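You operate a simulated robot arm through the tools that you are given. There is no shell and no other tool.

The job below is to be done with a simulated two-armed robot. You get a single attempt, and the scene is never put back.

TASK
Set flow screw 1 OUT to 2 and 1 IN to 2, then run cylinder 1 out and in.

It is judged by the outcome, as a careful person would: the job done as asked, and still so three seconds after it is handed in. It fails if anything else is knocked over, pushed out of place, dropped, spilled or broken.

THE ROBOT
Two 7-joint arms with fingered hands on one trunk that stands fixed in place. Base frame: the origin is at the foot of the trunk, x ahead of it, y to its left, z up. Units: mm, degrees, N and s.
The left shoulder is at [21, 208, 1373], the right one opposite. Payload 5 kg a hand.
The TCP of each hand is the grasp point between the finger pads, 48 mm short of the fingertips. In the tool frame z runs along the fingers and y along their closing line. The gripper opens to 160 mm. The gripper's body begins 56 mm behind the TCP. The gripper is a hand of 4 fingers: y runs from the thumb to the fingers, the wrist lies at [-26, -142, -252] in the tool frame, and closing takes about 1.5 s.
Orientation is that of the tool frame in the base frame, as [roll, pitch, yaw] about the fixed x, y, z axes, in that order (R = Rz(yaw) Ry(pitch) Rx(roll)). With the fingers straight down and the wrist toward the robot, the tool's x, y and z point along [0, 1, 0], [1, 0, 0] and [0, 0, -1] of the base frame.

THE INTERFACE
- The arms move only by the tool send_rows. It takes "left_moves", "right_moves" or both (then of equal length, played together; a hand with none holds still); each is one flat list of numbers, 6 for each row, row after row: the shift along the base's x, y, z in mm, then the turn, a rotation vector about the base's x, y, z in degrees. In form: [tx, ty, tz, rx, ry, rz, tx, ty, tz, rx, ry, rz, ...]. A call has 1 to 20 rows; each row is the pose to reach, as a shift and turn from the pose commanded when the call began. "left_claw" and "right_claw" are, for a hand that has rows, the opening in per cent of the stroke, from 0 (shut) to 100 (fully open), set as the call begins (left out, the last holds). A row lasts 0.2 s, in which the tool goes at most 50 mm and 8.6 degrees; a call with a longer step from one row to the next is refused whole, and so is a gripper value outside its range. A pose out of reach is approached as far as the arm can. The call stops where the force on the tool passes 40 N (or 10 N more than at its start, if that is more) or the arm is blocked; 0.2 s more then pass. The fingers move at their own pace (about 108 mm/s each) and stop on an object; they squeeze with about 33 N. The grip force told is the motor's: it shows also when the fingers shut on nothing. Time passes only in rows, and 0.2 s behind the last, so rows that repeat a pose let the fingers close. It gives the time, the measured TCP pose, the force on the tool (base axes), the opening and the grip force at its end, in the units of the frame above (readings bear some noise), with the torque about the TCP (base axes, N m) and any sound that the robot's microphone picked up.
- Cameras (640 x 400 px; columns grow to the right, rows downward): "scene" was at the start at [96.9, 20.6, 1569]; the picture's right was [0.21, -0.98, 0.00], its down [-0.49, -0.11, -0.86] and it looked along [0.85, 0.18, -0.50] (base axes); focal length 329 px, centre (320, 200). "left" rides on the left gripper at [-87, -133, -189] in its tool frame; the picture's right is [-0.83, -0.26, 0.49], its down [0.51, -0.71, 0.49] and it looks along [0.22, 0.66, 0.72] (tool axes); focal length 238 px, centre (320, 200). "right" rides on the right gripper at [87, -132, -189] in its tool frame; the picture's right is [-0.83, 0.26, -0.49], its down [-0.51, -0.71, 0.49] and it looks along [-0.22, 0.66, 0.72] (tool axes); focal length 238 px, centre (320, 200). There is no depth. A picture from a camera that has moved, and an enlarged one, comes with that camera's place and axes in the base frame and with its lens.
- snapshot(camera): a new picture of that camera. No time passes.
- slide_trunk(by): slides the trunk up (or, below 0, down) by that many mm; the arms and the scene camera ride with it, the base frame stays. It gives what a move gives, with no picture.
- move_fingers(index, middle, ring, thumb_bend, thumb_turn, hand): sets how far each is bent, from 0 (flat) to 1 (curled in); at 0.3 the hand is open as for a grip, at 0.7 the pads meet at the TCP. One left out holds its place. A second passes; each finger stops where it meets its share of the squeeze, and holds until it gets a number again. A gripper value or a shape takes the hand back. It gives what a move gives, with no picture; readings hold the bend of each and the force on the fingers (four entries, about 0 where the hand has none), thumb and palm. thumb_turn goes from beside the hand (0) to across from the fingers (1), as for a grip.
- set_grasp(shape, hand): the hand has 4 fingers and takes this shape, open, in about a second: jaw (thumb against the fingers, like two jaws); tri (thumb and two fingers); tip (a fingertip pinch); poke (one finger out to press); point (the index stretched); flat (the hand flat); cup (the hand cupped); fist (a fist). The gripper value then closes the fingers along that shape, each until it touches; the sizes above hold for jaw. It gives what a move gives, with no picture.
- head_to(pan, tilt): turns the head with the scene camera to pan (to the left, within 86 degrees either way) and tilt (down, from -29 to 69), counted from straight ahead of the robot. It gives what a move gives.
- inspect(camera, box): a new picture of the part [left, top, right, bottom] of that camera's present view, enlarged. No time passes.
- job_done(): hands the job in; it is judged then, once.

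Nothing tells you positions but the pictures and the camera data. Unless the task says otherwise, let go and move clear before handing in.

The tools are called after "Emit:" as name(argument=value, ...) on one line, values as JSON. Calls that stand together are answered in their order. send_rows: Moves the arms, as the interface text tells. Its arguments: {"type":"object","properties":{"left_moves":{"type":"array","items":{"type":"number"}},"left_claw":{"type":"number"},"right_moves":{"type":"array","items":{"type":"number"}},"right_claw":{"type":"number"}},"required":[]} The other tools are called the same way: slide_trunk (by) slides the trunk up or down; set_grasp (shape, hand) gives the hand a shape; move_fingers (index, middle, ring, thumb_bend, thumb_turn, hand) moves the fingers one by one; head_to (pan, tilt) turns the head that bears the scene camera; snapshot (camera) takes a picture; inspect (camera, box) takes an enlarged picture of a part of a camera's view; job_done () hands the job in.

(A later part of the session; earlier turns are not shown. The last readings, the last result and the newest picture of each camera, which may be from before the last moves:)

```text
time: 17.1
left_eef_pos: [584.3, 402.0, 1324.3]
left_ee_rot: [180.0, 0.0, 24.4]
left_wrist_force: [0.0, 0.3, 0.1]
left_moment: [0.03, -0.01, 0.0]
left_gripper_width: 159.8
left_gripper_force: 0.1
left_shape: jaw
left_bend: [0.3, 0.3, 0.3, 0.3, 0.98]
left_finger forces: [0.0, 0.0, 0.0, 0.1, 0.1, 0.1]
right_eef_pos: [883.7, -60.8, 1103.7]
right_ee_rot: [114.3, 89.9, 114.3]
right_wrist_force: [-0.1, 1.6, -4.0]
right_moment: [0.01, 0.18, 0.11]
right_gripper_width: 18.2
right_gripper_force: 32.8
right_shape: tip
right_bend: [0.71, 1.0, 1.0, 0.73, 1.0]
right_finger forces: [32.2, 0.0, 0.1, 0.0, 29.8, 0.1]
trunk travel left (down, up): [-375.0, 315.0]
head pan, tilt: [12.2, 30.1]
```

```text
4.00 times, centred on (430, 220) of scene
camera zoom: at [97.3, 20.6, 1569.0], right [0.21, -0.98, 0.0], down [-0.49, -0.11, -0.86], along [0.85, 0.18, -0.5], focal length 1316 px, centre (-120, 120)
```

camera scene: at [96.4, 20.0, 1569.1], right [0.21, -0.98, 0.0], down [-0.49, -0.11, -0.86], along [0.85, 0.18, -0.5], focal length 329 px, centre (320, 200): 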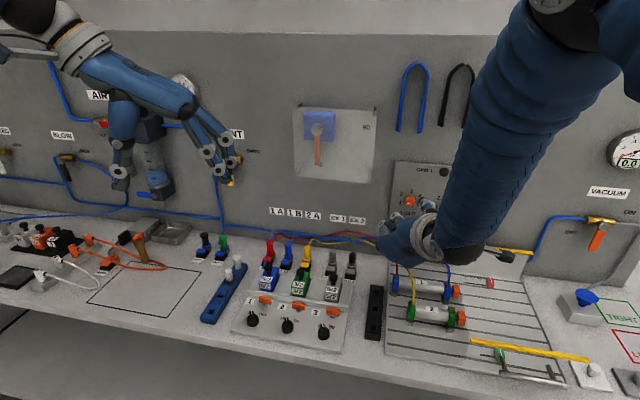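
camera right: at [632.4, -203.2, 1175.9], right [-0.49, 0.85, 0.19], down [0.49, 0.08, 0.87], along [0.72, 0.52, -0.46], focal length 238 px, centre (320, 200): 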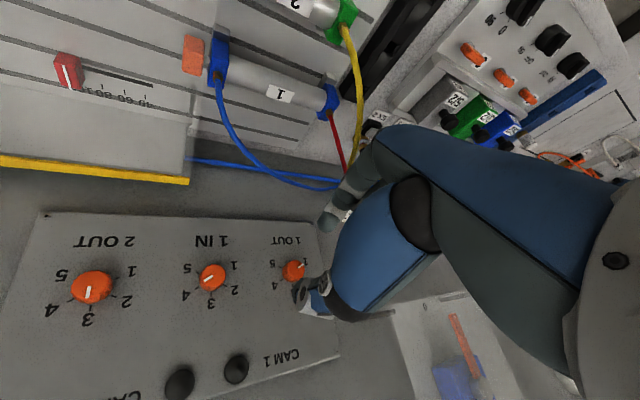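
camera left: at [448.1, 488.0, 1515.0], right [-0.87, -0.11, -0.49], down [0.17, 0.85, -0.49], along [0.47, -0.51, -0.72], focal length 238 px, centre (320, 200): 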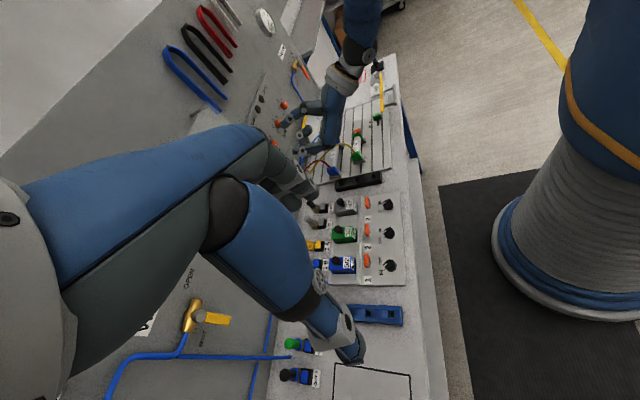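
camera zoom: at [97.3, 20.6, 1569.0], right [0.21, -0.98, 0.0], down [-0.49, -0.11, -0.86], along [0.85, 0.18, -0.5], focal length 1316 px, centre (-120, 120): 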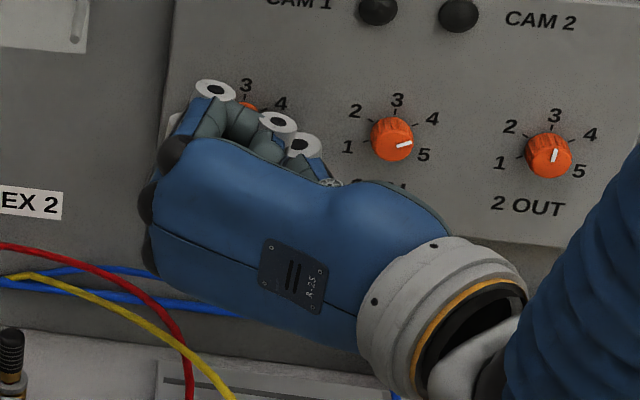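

The pointer stayed fixed in the hand and now points at 2. I'll open the pinch, back straight out and check the reading.

Emit:
send_rows(right_moves=[0, 0, 0, 0, 0, 0, 0, 0, 0, 0, 0, 0, 0, 0, 0, 0, 0, 0, 0, 0, 0, 0, 0, 0, -10, 0, 0, 0, 0, 0, -25, 0, 0, 0, 0, 0, -45, 0, 0, 0, 0, 0, -65, 0, 0, 0, 0, 0, -65, -40, 0, 0, 0, 0, -65, -80, 0, 0, 0, 0, -65, -98, 0, 0, 0, 0], right_claw=40)

Emit:
inspect(camera="right", box=[160, 150, 360, 330])

Emit:
inspect(camera="scene", box=[380, 175, 480, 235])

Emit:
inspect(camera="left", box=[250, 70, 350, 170])

```text
time: 19.5
left_eef_pos: [582.6, 402.6, 1325.2]
left_ee_rot: [-180.0, 0.0, 24.3]
left_wrist_force: [0.0, -0.8, 0.5]
left_moment: [0.01, 0.01, -0.03]
left_gripper_width: 159.8
left_gripper_force: 0.0
left_shape: jaw
left_bend: [0.3, 0.3, 0.3, 0.3, 0.98]
left_finger forces: [0.0, 0.0, 0.0, 0.1, 0.0, 0.0]
right_eef_pos: [819.7, -158.5, 1103.2]
right_ee_rot: [-169.1, 89.9, -169.0]
right_wrist_force: [0.4, 0.2, 1.0]
right_moment: [0.02, -0.02, 0.0]
right_gripper_width: 64.0
right_gripper_force: 0.0
right_shape: tip
right_bend: [0.73, 0.98, 0.99, 0.72, 1.0]
right_finger forces: [0.0, 0.0, 0.1, 0.0, 0.0, 0.1]
trunk travel left (down, up): [-375.0, 315.0]
head pan, tilt: [12.2, 30.1]
```

```text
2.22 times, centred on (260, 240) of right
camera zoom: at [629.5, -291.0, 1016.7], right [-0.49, 0.26, 0.83], down [0.49, -0.71, 0.51], along [0.72, 0.66, 0.22], focal length 530 px, centre (453, 111)
```

zoom: 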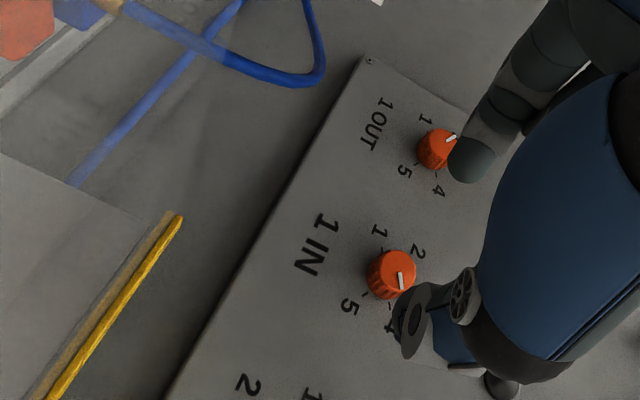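

```text
6.40 times, centred on (430, 205) of scene
camera zoom: at [97.2, 20.7, 1569.0], right [0.21, -0.98, 0.0], down [-0.49, -0.11, -0.86], along [0.84, 0.18, -0.5], focal length 2106 px, centre (-384, 168)
```

zoom: 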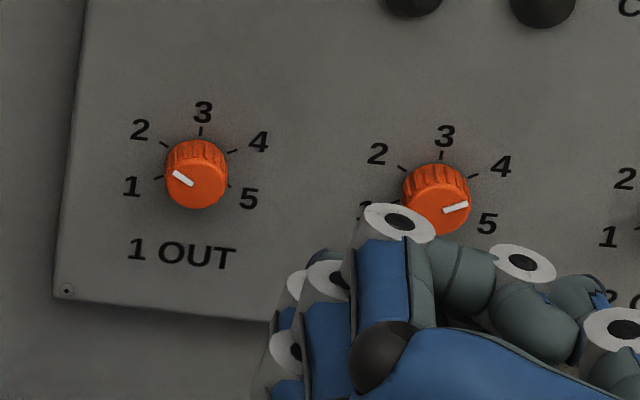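

```text
4.00 times, centred on (300, 120) of left
camera zoom: at [448.6, 489.0, 1514.4], right [-0.87, -0.11, -0.49], down [0.17, 0.85, -0.49], along [0.47, -0.51, -0.72], focal length 953 px, centre (400, 520)
```

zoom: 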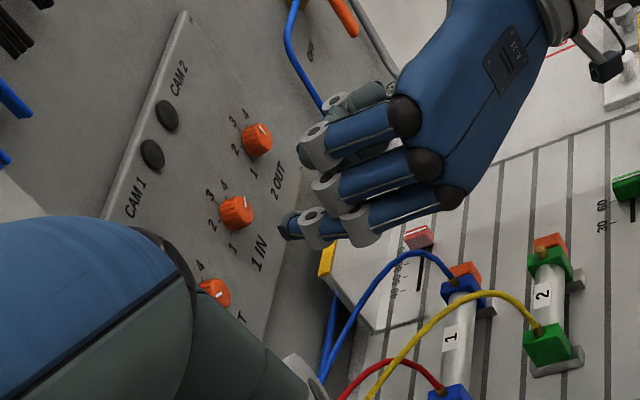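

1 OUT now reads 2 within a few degrees. I'll zoom in hard on both knobs for exact angles before turning 1 IN.

Emit:
inspect(camera="scene", box=[396, 190, 424, 212])

Emit:
inspect(camera="scene", box=[434, 192, 462, 214])

Emit:
inspect(camera="right", box=[240, 200, 360, 290])

```text
16.00 times, centred on (410, 201) of scene
camera zoom: at [97.2, 20.7, 1569.0], right [0.21, -0.98, 0.0], down [-0.49, -0.11, -0.86], along [0.84, 0.18, -0.5], focal length 5266 px, centre (-1120, 184)
```

zoom: 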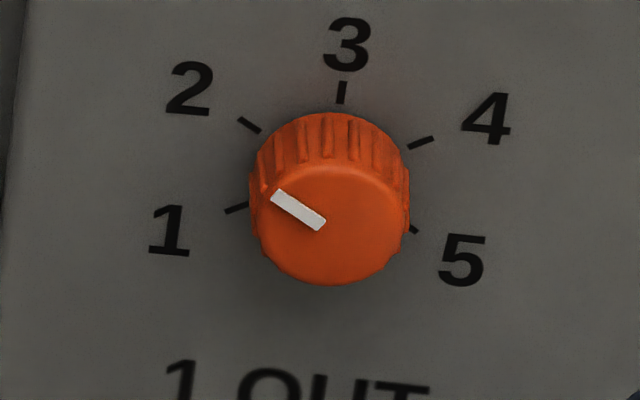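

```text
16.00 times, centred on (448, 203) of scene
camera zoom: at [97.2, 20.7, 1569.0], right [0.21, -0.98, 0.0], down [-0.49, -0.11, -0.86], along [0.84, 0.18, -0.5], focal length 5266 px, centre (-1728, 152)
```

zoom: 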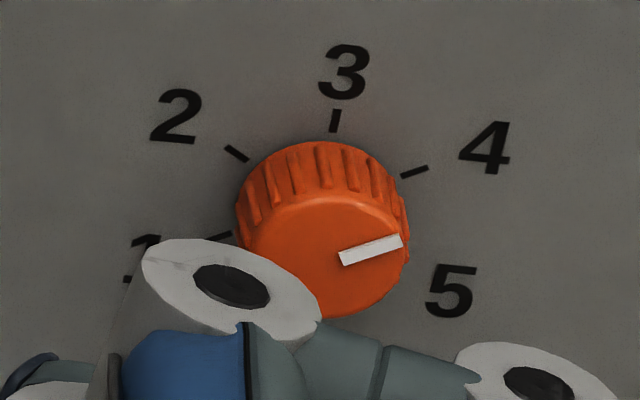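

```text
4.44 times, centred on (300, 245) of right
camera zoom: at [629.5, -291.0, 1016.7], right [-0.49, 0.26, 0.83], down [0.49, -0.71, 0.51], along [0.72, 0.66, 0.22], focal length 1059 px, centre (409, 0)
```

zoom: 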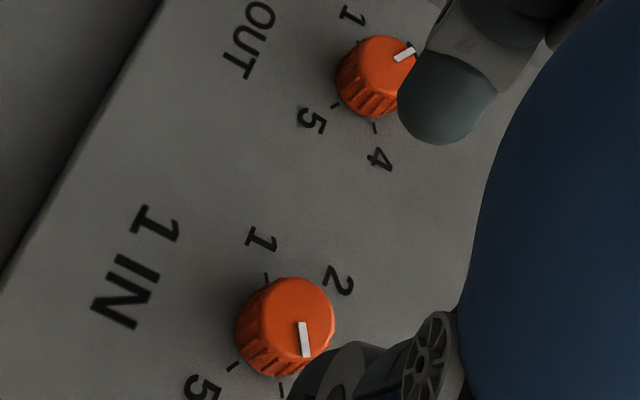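

1 OUT is at -59.7° (tick 2 is at -60°), so it is set exactly; 1 IN is at +62°, so it needs about -122°, done in two grips. I'll move in on 1 IN at y -159, z 1104 and close the pinch.

Emit:
send_rows(right_moves=[15, -0.7, 1, 0, 0, 0, 30, -0.7, 1, 0, 0, 0, 45, -0.7, 1, 0, 0, 0, 55, -0.7, 1, 0, 0, 0, 61, -0.7, 1, 0, 0, 0, 65, -0.7, 1, 0, 0, 0], right_claw=40)

Emit:
inspect(camera="right", box=[240, 190, 400, 330])

Emit:
inspect(camera="left", box=[250, 70, 350, 170])

```text
time: 20.9
left_eef_pos: [582.7, 401.7, 1324.4]
left_ee_rot: [180.0, 0.0, 24.4]
left_wrist_force: [0.1, -0.6, 0.5]
left_moment: [-0.01, 0.02, -0.03]
left_gripper_width: 159.8
left_gripper_force: 0.1
left_shape: jaw
left_bend: [0.3, 0.3, 0.3, 0.3, 0.98]
left_finger forces: [0.1, 0.0, 0.1, 0.1, 0.1, 0.0]
right_eef_pos: [885.3, -158.8, 1104.6]
right_ee_rot: [-151.2, 89.9, -151.2]
right_wrist_force: [0.4, -0.6, -0.1]
right_moment: [0.0, -0.01, -0.03]
right_gripper_width: 64.0
right_gripper_force: 0.0
right_shape: tip
right_bend: [0.73, 0.98, 0.99, 0.72, 1.0]
right_finger forces: [0.0, 0.0, 0.0, 0.1, 0.0, 0.1]
trunk travel left (down, up): [-375.0, 315.0]
head pan, tilt: [12.2, 30.1]
```

```text
2.86 times, centred on (320, 260) of right
camera zoom: at [694.4, -292.2, 1017.5], right [-0.49, 0.26, 0.84], down [0.49, -0.71, 0.51], along [0.72, 0.66, 0.22], focal length 681 px, centre (320, 29)
```

zoom: 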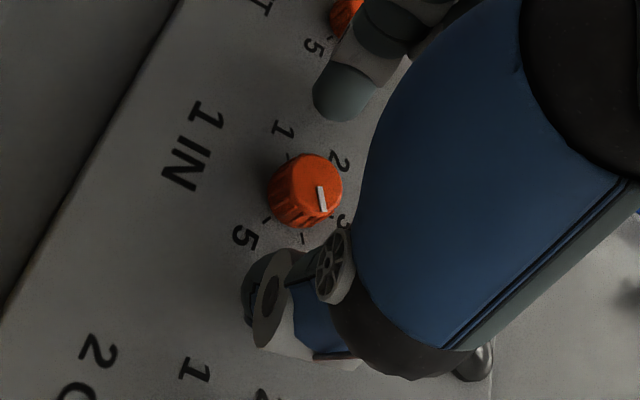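

```text
4.00 times, centred on (300, 120) of left
camera zoom: at [448.8, 488.8, 1514.4], right [-0.87, -0.11, -0.49], down [0.17, 0.85, -0.49], along [0.47, -0.51, -0.72], focal length 953 px, centre (400, 520)
```

zoom: 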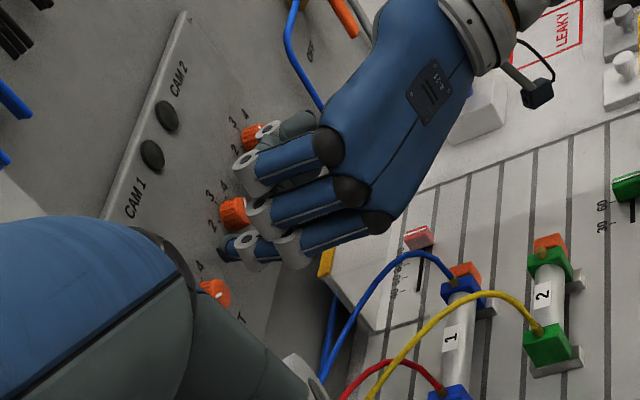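

The 1 IN knob sits exactly between the tips. I'll close, then turn it 61° counter-clockwise.

Emit:
send_rows(right_moves=[0, 0, 0, 0, 0, 0, 0, 0, 0, 0, 0, 0, 0, 0, 0, 0, 0, 0, 0, 0, 0, 0, 0, 0, 0, 0, 0, 0, 0, 0, 0, 0, 0, 0, 0, 0], right_claw=0)

Emit:
send_rows(right_moves=[0, 0, 0, -4, 0, 0, 0, 0, 0, -8, 0, 0, 0, 0, 0, -12, 0, 0, 0, 0, 0, -16, 0, 0, 0, 0, 0, -20, 0, 0, 0, 0, 0, -24, 0, 0, 0, 0, 0, -28, 0, 0, 0, 0, 0, -32, 0, 0, 0, 0, 0, -36, 0, 0, 0, 0, 0, -40, 0, 0, 0, 0, 0, -44, 0, 0, 0, 0, 0, -48, 0, 0, 0, 0, 0, -52, 0, 0, 0, 0, 0, -56, 0, 0, 0, 0, 0, -61, 0, 0])

Emit:
inspect(camera="right", box=[240, 190, 400, 330])

Emit:
snapshot(camera="scene")

```text
time: 22.3
left_eef_pos: [583.5, 401.4, 1324.2]
left_ee_rot: [179.9, 0.0, 24.4]
left_wrist_force: [0.6, 0.7, -0.2]
left_moment: [-0.02, -0.02, -0.05]
left_gripper_width: 160.2
left_gripper_force: 0.1
left_shape: jaw
left_bend: [0.3, 0.3, 0.3, 0.3, 0.98]
left_finger forces: [0.0, 0.0, 0.0, 0.0, 0.0, 0.1]
right_eef_pos: [885.1, -158.9, 1104.5]
right_ee_rot: [-79.0, 90.0, -79.0]
right_wrist_force: [2.4, 0.1, -0.3]
right_moment: [0.02, 0.06, 0.05]
right_gripper_width: 18.2
right_gripper_force: 33.3
right_shape: tip
right_bend: [0.71, 1.0, 1.0, 0.73, 1.0]
right_finger forces: [28.6, 0.0, 0.1, 0.0, 29.5, 0.0]
trunk travel left (down, up): [-375.0, 315.0]
head pan, tilt: [12.2, 30.1]
```

```text
time: 25.5
left_eef_pos: [584.3, 401.1, 1324.2]
left_ee_rot: [180.0, 0.0, 24.3]
left_wrist_force: [0.1, 0.8, -0.6]
left_moment: [-0.02, 0.01, -0.01]
left_gripper_width: 159.7
left_gripper_force: 0.0
left_shape: jaw
left_bend: [0.3, 0.3, 0.3, 0.3, 0.98]
left_finger forces: [0.0, 0.0, 0.2, 0.0, 0.0, 0.0]
right_eef_pos: [884.1, -160.5, 1104.1]
right_ee_rot: [-90.1, 28.9, -90.2]
right_wrist_force: [3.2, -5.6, -4.8]
right_moment: [0.01, 0.21, -0.18]
right_gripper_width: 18.0
right_gripper_force: 33.5
right_shape: tip
right_bend: [0.71, 1.0, 1.0, 0.73, 1.0]
right_finger forces: [32.6, 0.1, 0.1, 0.0, 29.7, 0.0]
trunk travel left (down, up): [-375.0, 315.0]
head pan, tilt: [12.2, 30.1]
```

```text
2.86 times, centred on (320, 260) of right
camera zoom: at [694.5, -300.4, 1178.9], right [-0.49, 0.86, 0.18], down [0.49, 0.1, 0.86], along [0.72, 0.51, -0.47], focal length 681 px, centre (320, 29)
```

zoom: 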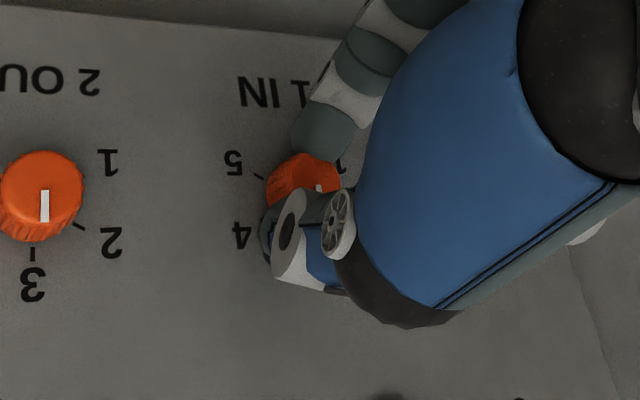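

```text
taken
camera scene: at [98.0, 20.1, 1568.9], right [0.21, -0.98, 0.0], down [-0.49, -0.11, -0.86], along [0.84, 0.18, -0.5], focal length 329 px, centre (320, 200)
```

scene: 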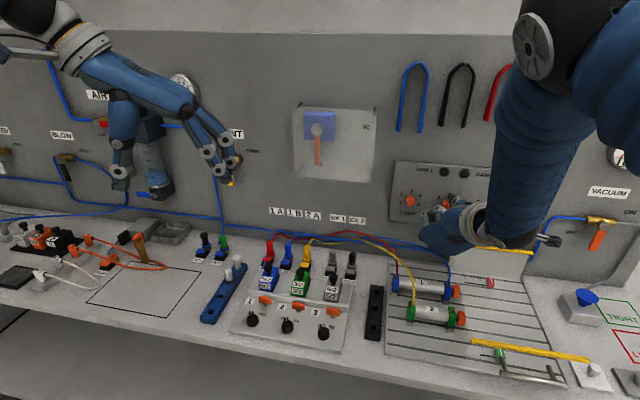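

The knob has turned with the hand to about 3. I'll open, back off, roll back +61°, and check the reading before the second grip.

Emit:
send_rows(right_moves=[0, 0, 0, 0, 0, 0, 0, 0, 0, 0, 0, 0, 0, 0, 0, 0, 0, 0, 0, 0, 0, 0, 0, 0, -15, 0, 0, 0, 0, 0, -35, 0, 0, 0, 0, 0, -50, 0, 0, 0, 0, 0, -50, 0, 0, 7.6, 0, 0, -50, 0, 0, 15.2, 0, 0, -50, 0, 0, 22.8, 0, 0, -50, 0, 0, 30.4, 0, 0, -50, 0, 0, 38, 0, 0, -50, 0, 0, 45.6, 0, 0, -50, 0, 0, 53.2, 0, 0, -50, 0, 0, 61, 0, 0], right_claw=40)

Emit:
inspect(camera="scene", box=[434, 192, 462, 214])

Emit:
inspect(camera="right", box=[220, 170, 380, 310])

```text
time: 28.7
left_eef_pos: [583.4, 401.9, 1324.6]
left_ee_rot: [-180.0, 0.0, 24.3]
left_wrist_force: [0.2, 0.0, -0.8]
left_moment: [0.01, 0.03, -0.03]
left_gripper_width: 160.1
left_gripper_force: 0.0
left_shape: jaw
left_bend: [0.3, 0.3, 0.3, 0.3, 0.98]
left_finger forces: [0.1, 0.0, 0.0, 0.1, 0.0, 0.0]
right_eef_pos: [832.8, -159.4, 1104.9]
right_ee_rot: [89.9, 89.8, 90.0]
right_wrist_force: [0.3, 0.9, -0.1]
right_moment: [0.01, -0.01, 0.05]
right_gripper_width: 63.6
right_gripper_force: 0.1
right_shape: tip
right_bend: [0.73, 0.98, 0.99, 0.72, 1.0]
right_finger forces: [0.0, 0.0, 0.0, 0.0, 0.0, 0.0]
trunk travel left (down, up): [-375.0, 315.0]
head pan, tilt: [12.2, 30.1]
```

```text
16.00 times, centred on (448, 203) of scene
camera zoom: at [97.5, 20.0, 1569.0], right [0.21, -0.98, 0.0], down [-0.49, -0.11, -0.86], along [0.85, 0.18, -0.5], focal length 5266 px, centre (-1728, 152)
```

zoom: 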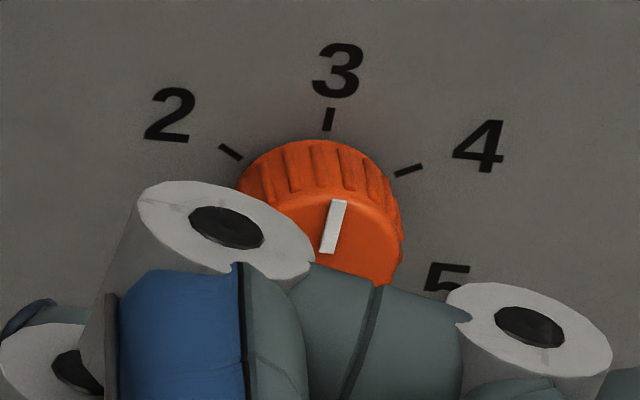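

```text
2.86 times, centred on (300, 240) of right
camera zoom: at [643.9, -291.9, 1017.7], right [-0.49, 0.26, 0.84], down [0.49, -0.71, 0.5], along [0.72, 0.66, 0.22], focal length 681 px, centre (377, 86)
```

zoom: 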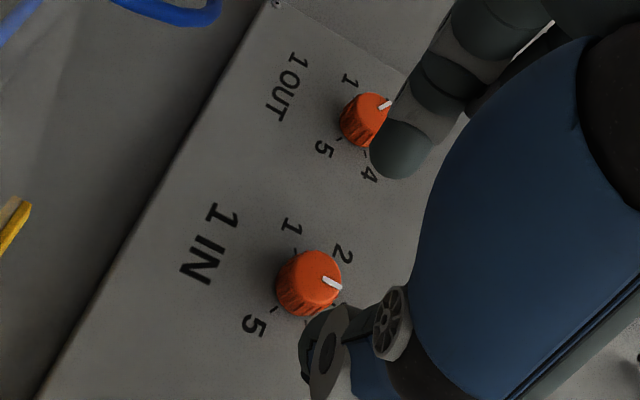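

1 IN now reads 3 (0°). I'll go back in at the same spot, close and turn another 60° counter-clockwise.

Emit:
send_rows(right_moves=[15, 0, 0, 0, 0, 0, 30, 0, 0, 0, 0, 0, 40, 0, 0, 0, 0, 0, 46, 0, 0, 0, 0, 0, 50, 0, 0, 0, 0, 0], right_claw=40)

Emit:
send_rows(right_moves=[0, 0, 0, 0, 0, 0, 0, 0, 0, 0, 0, 0, 0, 0, 0, 0, 0, 0, 0, 0, 0, 0, 0, 0, 0, 0, 0, 0, 0, 0, 0, 0, 0, 0, 0, 0], right_claw=0)

Emit:
send_rows(right_moves=[0, 0, 0, -4, 0, 0, 0, 0, 0, -8, 0, 0, 0, 0, 0, -12, 0, 0, 0, 0, 0, -16, 0, 0, 0, 0, 0, -20, 0, 0, 0, 0, 0, -24, 0, 0, 0, 0, 0, -28, 0, 0, 0, 0, 0, -32, 0, 0, 0, 0, 0, -36, 0, 0, 0, 0, 0, -40, 0, 0, 0, 0, 0, -44, 0, 0, 0, 0, 0, -48, 0, 0, 0, 0, 0, -52, 0, 0, 0, 0, 0, -56, 0, 0, 0, 0, 0, -60.3, 0, 0])

Emit:
send_rows(right_moves=[0, 0, 0, 0, 0, 0, 0, 0, 0, 0, 0, 0, 0, 0, 0, 0, 0, 0, 0, 0, 0, 0, 0, 0, -15, 0, 0, 0, 0, 0, -35, 0, 0, 0, 0, 0, -60, 0, 0, 0, 0, 0, -90, 0, 0, 0, 0, 0, -90, 0, 0, 7.6, 0, 0, -90, 0, 0, 15.2, 0, 0, -90, 0, 0, 22.8, 0, 0, -90, 0, 0, 30.4, 0, 0, -90, -20, 0, 38, 0, 0, -90, -40, 0, 45.6, 0, 0, -90, -60, 0, 53.2, 0, 0, -90, -80, 0, 60, 0, 0], right_claw=40)

Emit:
inspect(camera="scene", box=[434, 192, 462, 214])

Emit:
snapshot(camera="scene")

```text
time: 29.9
left_eef_pos: [583.1, 401.9, 1324.1]
left_ee_rot: [180.0, 0.0, 24.5]
left_wrist_force: [0.1, -0.3, 0.1]
left_moment: [0.02, -0.01, -0.01]
left_gripper_width: 159.8
left_gripper_force: 0.1
left_shape: jaw
left_bend: [0.3, 0.3, 0.3, 0.3, 0.98]
left_finger forces: [0.0, 0.1, 0.0, 0.0, 0.0, 0.0]
right_eef_pos: [884.2, -160.0, 1105.3]
right_ee_rot: [149.3, 89.9, 149.4]
right_wrist_force: [0.0, 0.7, 0.6]
right_moment: [-0.01, 0.02, -0.01]
right_gripper_width: 63.8
right_gripper_force: 0.0
right_shape: tip
right_bend: [0.73, 0.98, 0.99, 0.72, 1.0]
right_finger forces: [0.0, 0.1, 0.0, 0.1, 0.1, 0.0]
trunk travel left (down, up): [-375.0, 315.0]
head pan, tilt: [12.2, 30.1]
```

```text
time: 31.3
left_eef_pos: [584.4, 401.4, 1324.4]
left_ee_rot: [-179.9, 0.0, 24.4]
left_wrist_force: [-1.0, -0.9, 0.4]
left_moment: [0.0, -0.01, 0.01]
left_gripper_width: 160.0
left_gripper_force: 0.0
left_shape: jaw
left_bend: [0.3, 0.3, 0.3, 0.3, 0.98]
left_finger forces: [0.0, 0.0, 0.0, 0.0, 0.1, 0.0]
right_eef_pos: [885.7, -158.8, 1105.2]
right_ee_rot: [63.4, 90.0, 63.4]
right_wrist_force: [3.2, -0.2, -0.3]
right_moment: [-0.03, 0.02, 0.07]
right_gripper_width: 18.7
right_gripper_force: 32.9
right_shape: tip
right_bend: [0.71, 1.0, 1.0, 0.74, 1.0]
right_finger forces: [28.6, 0.1, 0.1, 0.0, 29.0, 0.0]
trunk travel left (down, up): [-375.0, 315.0]
head pan, tilt: [12.2, 30.1]
```

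```text
time: 34.5
left_eef_pos: [584.1, 400.8, 1325.2]
left_ee_rot: [-180.0, 0.1, 24.3]
left_wrist_force: [-0.1, 0.4, -0.7]
left_moment: [-0.04, 0.01, 0.02]
left_gripper_width: 159.9
left_gripper_force: 0.0
left_shape: jaw
left_bend: [0.3, 0.3, 0.3, 0.3, 0.98]
left_finger forces: [0.0, 0.0, 0.0, 0.0, 0.1, 0.0]
right_eef_pos: [884.0, -159.7, 1104.4]
right_ee_rot: [-90.0, 29.7, -89.9]
right_wrist_force: [9.1, -2.8, -0.6]
right_moment: [0.01, 0.04, -0.13]
right_gripper_width: 18.4
right_gripper_force: 33.5
right_shape: tip
right_bend: [0.71, 1.0, 1.0, 0.74, 1.0]
right_finger forces: [28.0, 0.0, 0.1, 0.0, 29.5, 0.0]
trunk travel left (down, up): [-375.0, 315.0]
head pan, tilt: [12.2, 30.1]
```

```text
time: 37.9
left_eef_pos: [583.7, 401.5, 1325.3]
left_ee_rot: [-179.9, 0.0, 24.3]
left_wrist_force: [0.0, -1.7, 1.0]
left_moment: [0.1, 0.01, -0.02]
left_gripper_width: 160.0
left_gripper_force: 0.0
left_shape: jaw
left_bend: [0.3, 0.3, 0.3, 0.3, 0.98]
left_finger forces: [0.0, 0.0, 0.1, 0.0, 0.0, 0.0]
right_eef_pos: [793.7, -240.2, 1104.9]
right_ee_rot: [-123.0, 89.8, -122.9]
right_wrist_force: [0.0, -0.2, 0.5]
right_moment: [0.02, -0.02, 0.03]
right_gripper_width: 63.9
right_gripper_force: 0.1
right_shape: tip
right_bend: [0.73, 0.98, 0.99, 0.72, 1.0]
right_finger forces: [0.0, 0.0, 0.0, 0.0, 0.0, 0.0]
trunk travel left (down, up): [-375.0, 315.0]
head pan, tilt: [12.2, 30.1]
```

```text
16.00 times, centred on (448, 203) of scene
camera zoom: at [97.4, 19.1, 1569.0], right [0.21, -0.98, 0.0], down [-0.49, -0.1, -0.86], along [0.85, 0.18, -0.5], focal length 5266 px, centre (-1728, 152)
```

zoom: 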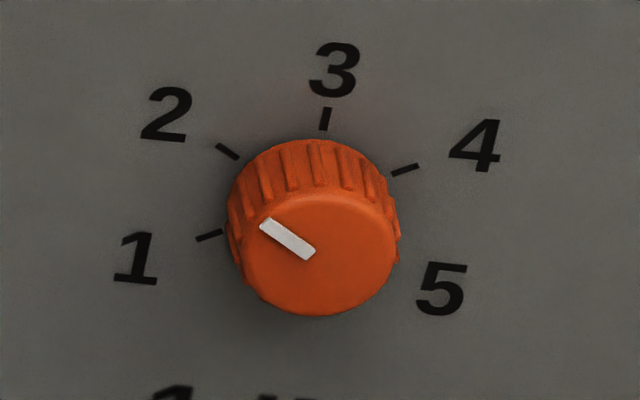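

```text
taken
camera scene: at [97.4, 19.1, 1569.0], right [0.21, -0.98, 0.0], down [-0.49, -0.1, -0.86], along [0.85, 0.18, -0.5], focal length 329 px, centre (320, 200)
```

scene: 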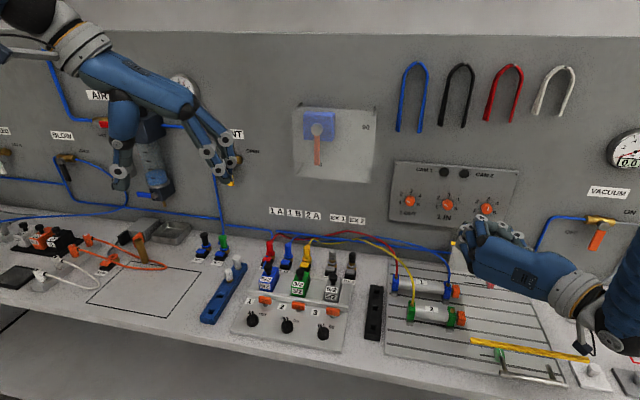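

Both flow screws are now at 2 (-59.7° and -60.6° against the -60° tick). I'll raise the right hand clear and look closely at switch 1 on the console.

Emit:
send_rows(right_moves=[-10, -10, 20, 0, 0, 0, -20, -20, 45, 0, 0, 0, -30, -35, 70, 0, 0, 0, -40, -50, 95, 0, 0, 0, -44, -60, 120, 0, 0, 0, -44, -60, 145, 0, 0, 0])

Emit:
inspect(camera="left", box=[340, 180, 420, 290])

Emit:
inspect(camera="scene", box=[230, 290, 290, 340])

Emit:
inspect(camera="scene", box=[380, 240, 560, 350])

Emit:
inspect(camera="scene", box=[388, 185, 508, 240])

```text
time: 39.3
left_eef_pos: [582.8, 403.0, 1325.2]
left_ee_rot: [180.0, -0.1, 24.3]
left_wrist_force: [0.3, 0.7, -0.5]
left_moment: [-0.06, -0.08, -0.01]
left_gripper_width: 159.7
left_gripper_force: 0.0
left_shape: jaw
left_bend: [0.3, 0.3, 0.3, 0.3, 0.98]
left_finger forces: [0.0, 0.1, 0.0, 0.0, 0.1, 0.0]
right_eef_pos: [748.9, -300.3, 1251.1]
right_ee_rot: [-68.0, 89.7, -68.0]
right_wrist_force: [-0.2, 1.0, 0.9]
right_moment: [-0.03, -0.03, -0.06]
right_gripper_width: 63.7
right_gripper_force: 0.0
right_shape: tip
right_bend: [0.73, 0.98, 0.99, 0.72, 1.0]
right_finger forces: [0.0, 0.0, 0.0, 0.1, 0.0, 0.1]
trunk travel left (down, up): [-375.0, 315.0]
head pan, tilt: [12.2, 30.1]
```

```text
3.64 times, centred on (380, 235) of left
camera zoom: at [447.5, 489.4, 1514.6], right [-0.87, -0.11, -0.49], down [0.17, 0.85, -0.49], along [0.47, -0.51, -0.72], focal length 867 px, centre (102, 73)
```

zoom: 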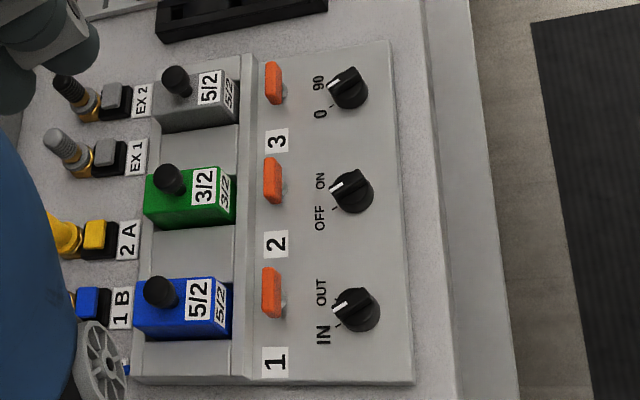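

```text
8.00 times, centred on (260, 315) of scene
camera zoom: at [95.9, 21.3, 1569.1], right [0.21, -0.98, 0.0], down [-0.49, -0.11, -0.86], along [0.85, 0.18, -0.5], focal length 2633 px, centre (800, -720)
```

zoom: 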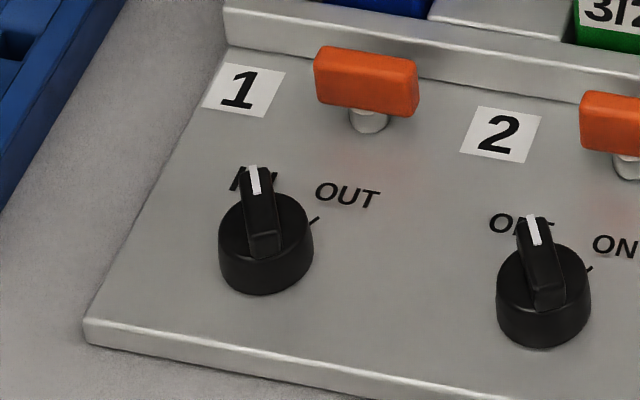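

```text
3.56 times, centred on (470, 295) of scene
camera zoom: at [95.9, 21.3, 1569.1], right [0.21, -0.98, 0.0], down [-0.49, -0.11, -0.86], along [0.85, 0.18, -0.5], focal length 1170 px, centre (-213, -138)
```

zoom: 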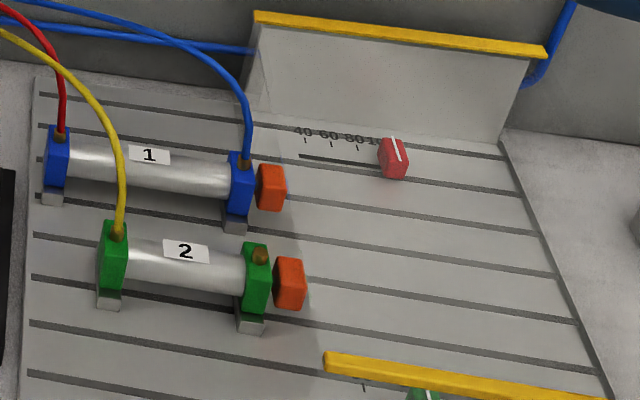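

```text
5.33 times, centred on (448, 212) of scene
camera zoom: at [95.9, 21.3, 1569.1], right [0.21, -0.98, 0.0], down [-0.49, -0.11, -0.86], along [0.85, 0.18, -0.5], focal length 1755 px, centre (-363, 133)
```

zoom: 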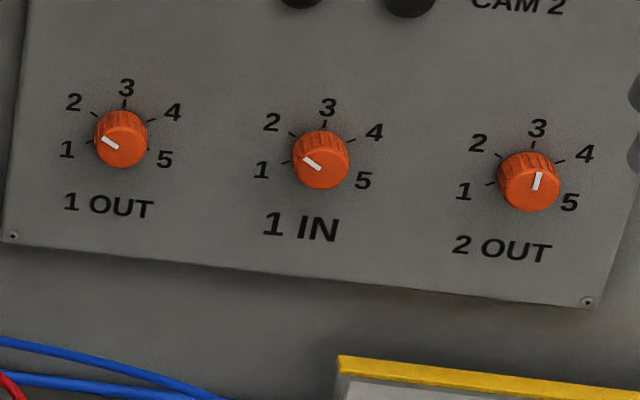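

Both screws read 2, and switch 1 is a round knob about 28 mm across with a pointer bar, centred near [604, 300] on a plate at z ≈ 897. I'll measure the orange tab and valve beside it before bringing the left hand down.

Emit:
inspect(camera="left", box=[350, 235, 406, 291])

Emit:
inspect(camera="scene", box=[244, 270, 294, 325])

Emit:
inspect(camera="right", box=[0, 0, 640, 400])

```text
7.14 times, centred on (378, 263) of left
camera zoom: at [447.5, 489.4, 1514.6], right [-0.87, -0.11, -0.49], down [0.17, 0.85, -0.49], along [0.47, -0.51, -0.72], focal length 1702 px, centre (-94, -250)
```

zoom: 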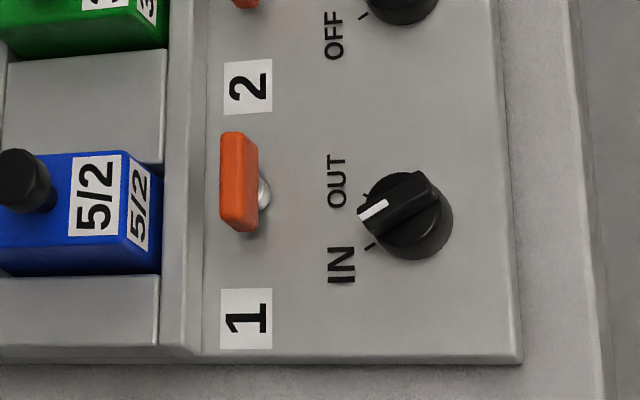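

```text
7.27 times, centred on (269, 298) of scene
camera zoom: at [95.9, 21.3, 1569.1], right [0.21, -0.98, 0.0], down [-0.49, -0.11, -0.86], along [0.85, 0.18, -0.5], focal length 2394 px, centre (691, -509)
```

zoom: 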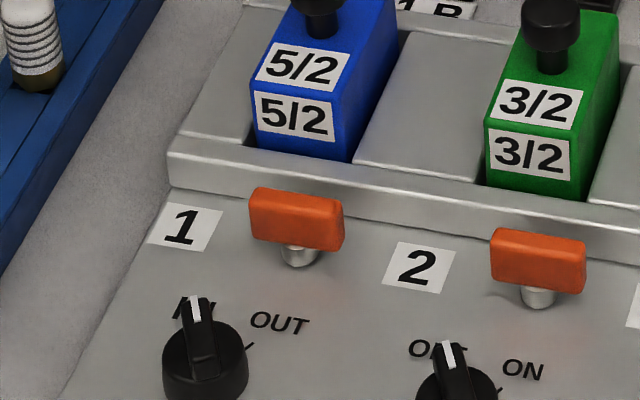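

```text
1.00 times, centred on (320, 200) of right (not enlarged: the box is as wide or as high as the picture)
camera zoom: at [558.5, -433.5, 1165.2], right [-0.49, 0.26, 0.83], down [0.49, -0.71, 0.51], along [0.72, 0.66, 0.21], focal length 238 px, centre (320, 200)
```

zoom: 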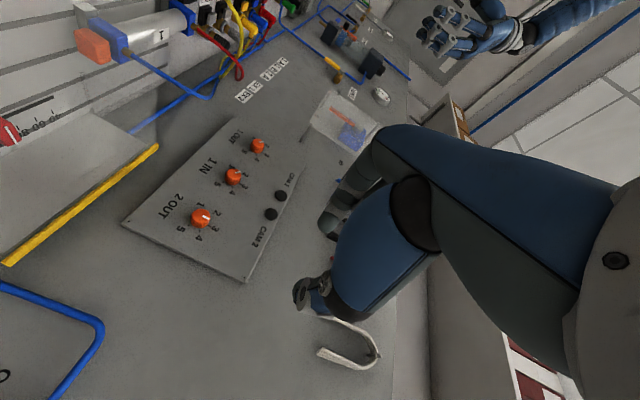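

The orange tab tops out near z 925 and the curled fingers will pass above it with TCP at z ≈ 952. I'll set the left hand to tip, and come over switch 1 with the closing line across the pointer bar.

Emit:
set_grasp(hand="left", shape="tip")

Emit:
send_rows(left_moves=[4, -17, -30, 0, 0, 1, 8, -34, -70, 0, 0, 2, 12, -51, -110, 0, 0, 3, 16, -68, -150, 0, 0, 4, 19, -85, -190, 0, 0, 5, 22, -101, -230, 0, 0, 5.7, 22, -101, -265, 0, 0, 5.7, 22, -101, -295, 0, 0, 5.7, 22, -101, -305, 0, 0, 5.7, 22, -101, -305, 0, 0, 5.7], left_claw=40)

Emit:
snapshot(camera="left")

Emit:
snapshot(camera="scene")

```text
time: 40.2
left_eef_pos: [583.0, 400.7, 1325.1]
left_ee_rot: [-180.0, 0.0, 24.3]
left_wrist_force: [-1.2, 0.0, 0.5]
left_moment: [0.02, 0.03, -0.02]
left_gripper_width: 159.9
left_gripper_force: 0.1
left_shape: tip
left_bend: [0.3, 0.98, 0.99, 0.3, 0.98]
left_finger forces: [0.0, 0.0, 0.0, 0.0, 0.0, 0.0]
right_eef_pos: [749.9, -301.0, 1251.2]
right_ee_rot: [-100.8, 89.7, -100.9]
right_wrist_force: [-0.5, -0.7, 0.6]
right_moment: [0.0, 0.02, -0.03]
right_gripper_width: 63.5
right_gripper_force: 0.1
right_shape: tip
right_bend: [0.73, 0.98, 0.99, 0.72, 1.0]
right_finger forces: [0.1, 0.0, 0.0, 0.0, 0.0, 0.1]
trunk travel left (down, up): [-375.0, 315.0]
head pan, tilt: [12.2, 30.1]
```

```text
time: 42.4
left_eef_pos: [605.7, 299.7, 1019.9]
left_ee_rot: [-180.0, -0.1, 30.2]
left_wrist_force: [0.3, 0.4, -0.1]
left_moment: [0.0, 0.0, 0.0]
left_gripper_width: 65.1
left_gripper_force: 0.1
left_shape: tip
left_bend: [0.73, 0.98, 0.99, 0.72, 1.0]
left_finger forces: [0.0, 0.0, 0.1, 0.1, 0.0, 0.0]
right_eef_pos: [749.9, -300.8, 1250.7]
right_ee_rot: [-90.8, 89.6, -90.7]
right_wrist_force: [0.1, -1.2, 0.6]
right_moment: [0.0, 0.01, 0.0]
right_gripper_width: 63.8
right_gripper_force: 0.1
right_shape: tip
right_bend: [0.73, 0.98, 0.99, 0.72, 1.0]
right_finger forces: [0.0, 0.0, 0.0, 0.1, 0.0, 0.0]
trunk travel left (down, up): [-375.0, 315.0]
head pan, tilt: [12.2, 30.1]
```

```text
taken
camera left: at [463.6, 372.4, 1209.3], right [-0.85, -0.19, -0.49], down [0.08, 0.87, -0.49], along [0.52, -0.46, -0.72], focal length 238 px, centre (320, 200)
```

left: 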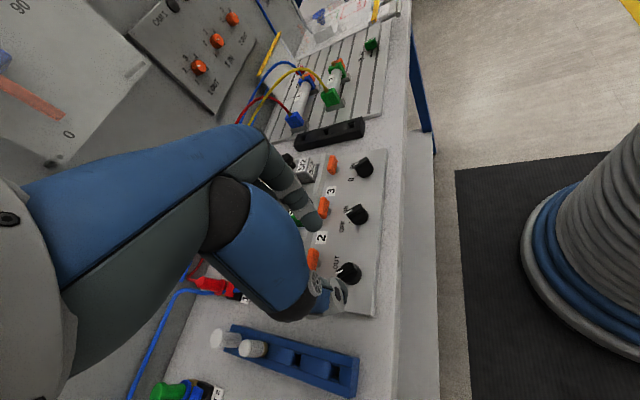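

```text
taken
camera scene: at [97.0, 20.6, 1569.0], right [0.21, -0.98, 0.0], down [-0.49, -0.11, -0.86], along [0.85, 0.18, -0.5], focal length 329 px, centre (320, 200)
```

scene: 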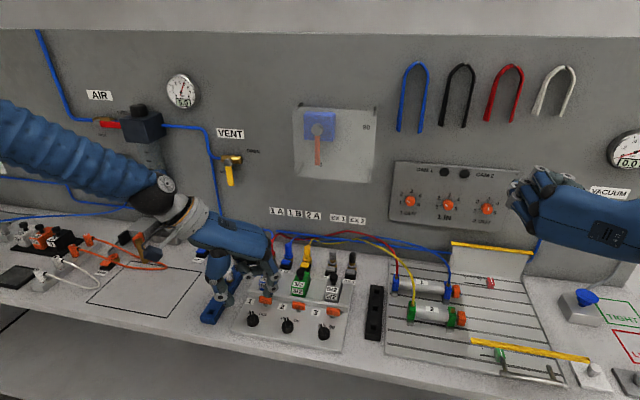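

The left hand is above switch 1. I'll zoom in to check the alignment of the knob to the tips.

Emit:
inspect(camera="left", box=[260, 190, 400, 330])

Emit:
inspect(camera="scene", box=[190, 220, 310, 340])

```text
2.86 times, centred on (330, 260) of left
camera zoom: at [463.6, 372.4, 1209.3], right [-0.85, -0.19, -0.49], down [0.08, 0.87, -0.49], along [0.52, -0.46, -0.72], focal length 681 px, centre (291, 29)
```

zoom: 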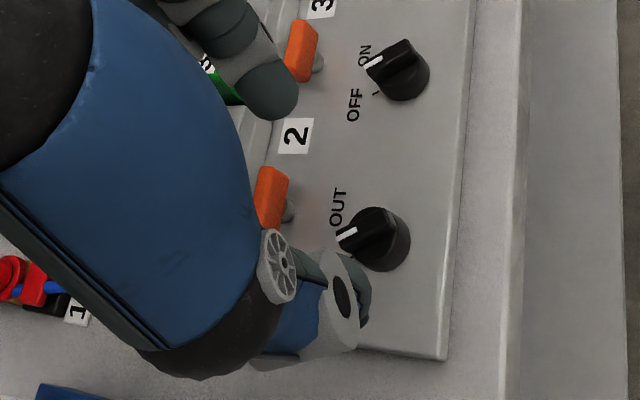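

```text
3.33 times, centred on (250, 280) of scene
camera zoom: at [97.0, 20.6, 1569.0], right [0.21, -0.98, 0.0], down [-0.49, -0.11, -0.86], along [0.85, 0.18, -0.5], focal length 1097 px, centre (553, -67)
```

zoom: 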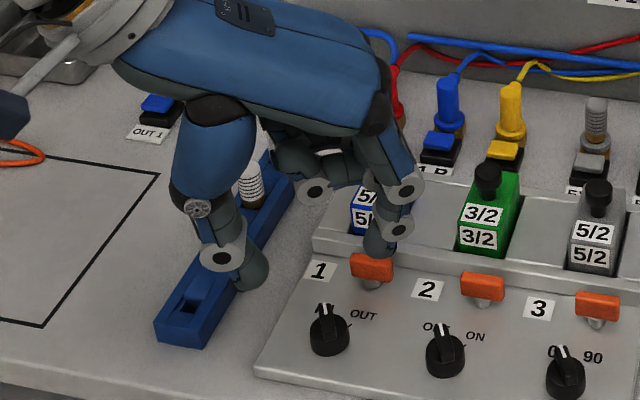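

The tips straddle the knob; I'll lower to just above it and recheck.

Emit:
send_rows(left_moves=[0, 1, -12, 0, 0, 0, 0, 1, -24, 0, 0, 0, 0, 1, -34, 0, 0, 0, 0, 1, -42, 0, 0, 0], left_claw=40)

Emit:
inspect(camera="left", box=[260, 190, 400, 330])

Emit:
inspect(camera="scene", box=[210, 260, 310, 340])

```text
time: 43.4
left_eef_pos: [605.8, 301.1, 977.7]
left_ee_rot: [179.9, 0.0, 30.1]
left_wrist_force: [0.3, 1.3, -0.5]
left_moment: [-0.02, 0.0, -0.02]
left_gripper_width: 65.4
left_gripper_force: 0.1
left_shape: tip
left_bend: [0.73, 0.98, 0.99, 0.72, 1.0]
left_finger forces: [0.0, 0.0, 0.1, 0.0, 0.1, 0.1]
right_eef_pos: [750.5, -300.4, 1250.5]
right_ee_rot: [-71.8, 89.7, -71.7]
right_wrist_force: [0.8, -0.6, 0.3]
right_moment: [0.02, 0.03, -0.03]
right_gripper_width: 63.7
right_gripper_force: 0.0
right_shape: tip
right_bend: [0.73, 0.98, 0.99, 0.72, 1.0]
right_finger forces: [0.0, 0.1, 0.0, 0.0, 0.1, 0.0]
trunk travel left (down, up): [-375.0, 315.0]
head pan, tilt: [12.2, 30.1]
```

```text
2.86 times, centred on (330, 260) of left
camera zoom: at [464.0, 373.8, 1167.3], right [-0.85, -0.19, -0.49], down [0.08, 0.87, -0.49], along [0.52, -0.46, -0.72], focal length 681 px, centre (291, 29)
```

zoom: 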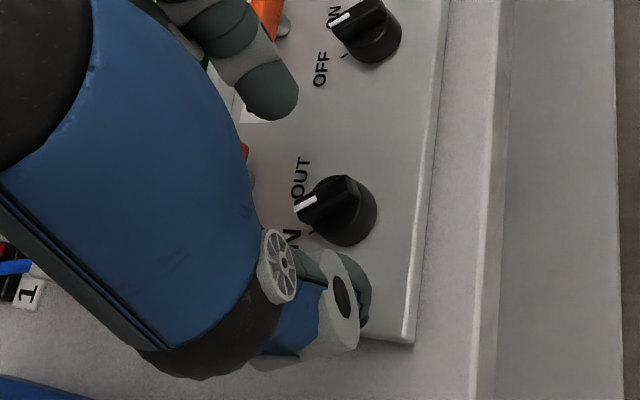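

```text
5.00 times, centred on (260, 300) of scene
camera zoom: at [97.2, 20.8, 1569.0], right [0.21, -0.98, 0.0], down [-0.49, -0.11, -0.86], along [0.85, 0.18, -0.5], focal length 1646 px, centre (620, -300)
```

zoom: 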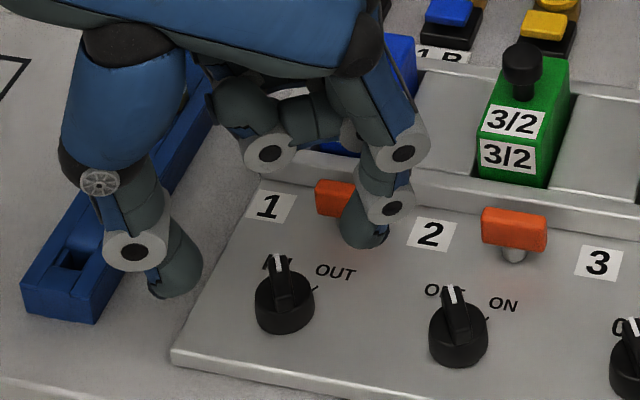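

Alignment looks good within a couple of millimetres. I'll lower the last 26 mm so the tips sit around the knob skirt, just above the plate.

Emit:
send_rows(left_moves=[0, 0, -8, 0, 0, 0, 0, 0, -15, 0, 0, 0, 0, 0, -21, 0, 0, 0, 0, 0, -26, 0, 0, 0], left_claw=40)

Emit:
inspect(camera="left", box=[260, 190, 400, 330])

Emit:
inspect(camera="scene", box=[210, 260, 310, 340])

```text
time: 44.4
left_eef_pos: [606.9, 303.0, 952.3]
left_ee_rot: [-180.0, 0.0, 30.1]
left_wrist_force: [0.4, -0.8, -0.1]
left_moment: [0.03, 0.02, 0.0]
left_gripper_width: 65.0
left_gripper_force: 0.1
left_shape: tip
left_bend: [0.73, 0.98, 0.99, 0.72, 1.0]
left_finger forces: [0.0, 0.0, 0.0, 0.0, 0.0, 0.1]
right_eef_pos: [749.5, -300.0, 1250.8]
right_ee_rot: [-87.2, 89.7, -87.2]
right_wrist_force: [0.4, 0.2, -0.4]
right_moment: [-0.01, -0.03, 0.05]
right_gripper_width: 63.9
right_gripper_force: 0.0
right_shape: tip
right_bend: [0.73, 0.98, 0.99, 0.72, 1.0]
right_finger forces: [0.1, 0.0, 0.1, 0.0, 0.0, 0.0]
trunk travel left (down, up): [-375.0, 315.0]
head pan, tilt: [12.2, 30.1]
```

```text
2.86 times, centred on (330, 260) of left
camera zoom: at [463.3, 374.6, 1141.5], right [-0.85, -0.19, -0.49], down [0.08, 0.87, -0.49], along [0.52, -0.46, -0.72], focal length 681 px, centre (291, 29)
```

zoom: 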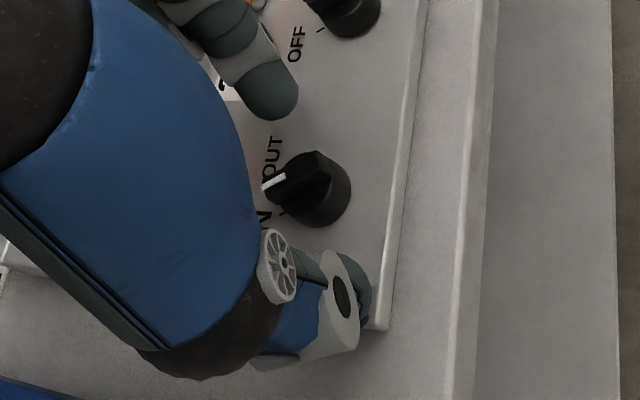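

```text
5.00 times, centred on (260, 300) of scene
camera zoom: at [97.1, 20.7, 1569.0], right [0.21, -0.98, 0.0], down [-0.49, -0.11, -0.86], along [0.85, 0.18, -0.5], focal length 1646 px, centre (620, -300)
```

zoom: 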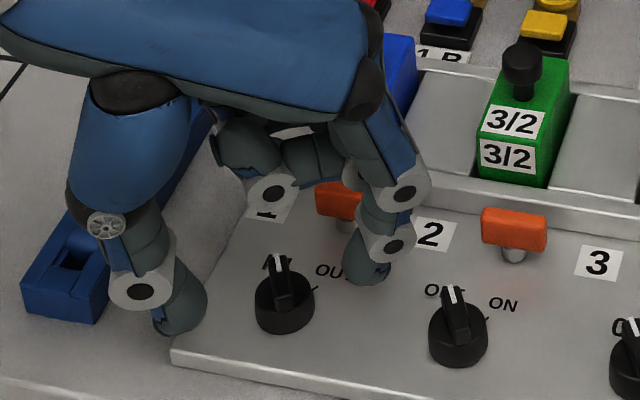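

The knob is between index and thumb with clearance above the plate. I'll close the pinch.

Emit:
send_rows(left_moves=[0, -1, 0, 0, 0, 0, 0, -1, 0, 0, 0, 0, 0, -1, 0, 0, 0, 0, 0, -1, 0, 0, 0, 0, 0, -1, 0, 0, 0, 0, 0, -1, 0, 0, 0, 0], left_claw=0)

Emit:
inspect(camera="left", box=[260, 190, 400, 330])

Emit:
inspect(camera="scene", box=[210, 260, 310, 340])

```text
time: 45.8
left_eef_pos: [606.1, 301.2, 953.5]
left_ee_rot: [-179.9, -0.1, 30.1]
left_wrist_force: [1.5, 0.1, 12.7]
left_moment: [-0.36, -0.17, 0.03]
left_gripper_width: 11.8
left_gripper_force: 32.9
left_shape: tip
left_bend: [0.71, 1.0, 1.0, 0.73, 1.0]
left_finger forces: [39.5, 0.1, 0.0, 0.0, 26.8, 0.0]
right_eef_pos: [749.1, -300.1, 1251.6]
right_ee_rot: [-101.5, 89.6, -101.4]
right_wrist_force: [-0.1, 0.6, 0.7]
right_moment: [0.03, 0.0, -0.04]
right_gripper_width: 64.0
right_gripper_force: 0.0
right_shape: tip
right_bend: [0.73, 0.98, 0.99, 0.72, 1.0]
right_finger forces: [0.0, 0.1, 0.0, 0.0, 0.0, 0.0]
trunk travel left (down, up): [-375.0, 315.0]
head pan, tilt: [12.2, 30.1]
```

```text
2.86 times, centred on (330, 260) of left
camera zoom: at [463.2, 372.7, 1142.7], right [-0.85, -0.19, -0.49], down [0.08, 0.87, -0.49], along [0.52, -0.46, -0.72], focal length 681 px, centre (291, 29)
```

zoom: 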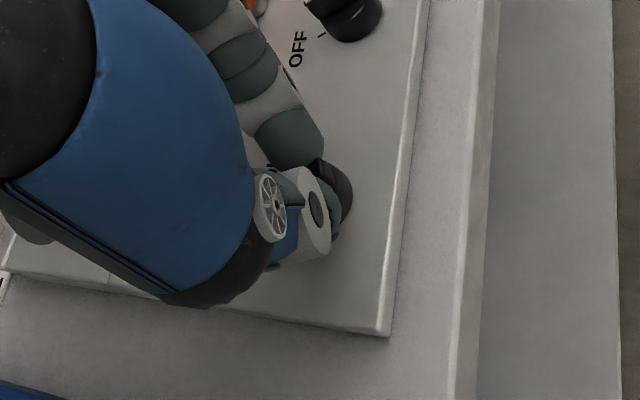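

```text
5.00 times, centred on (260, 300) of scene
camera zoom: at [96.4, 20.1, 1569.1], right [0.21, -0.98, 0.0], down [-0.49, -0.11, -0.86], along [0.85, 0.18, -0.5], focal length 1646 px, centre (620, -300)
```

zoom: 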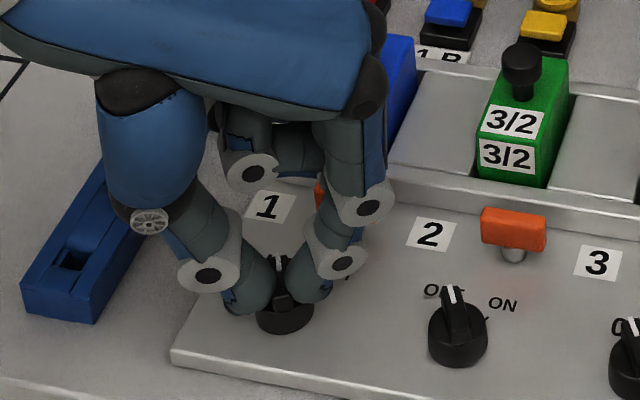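

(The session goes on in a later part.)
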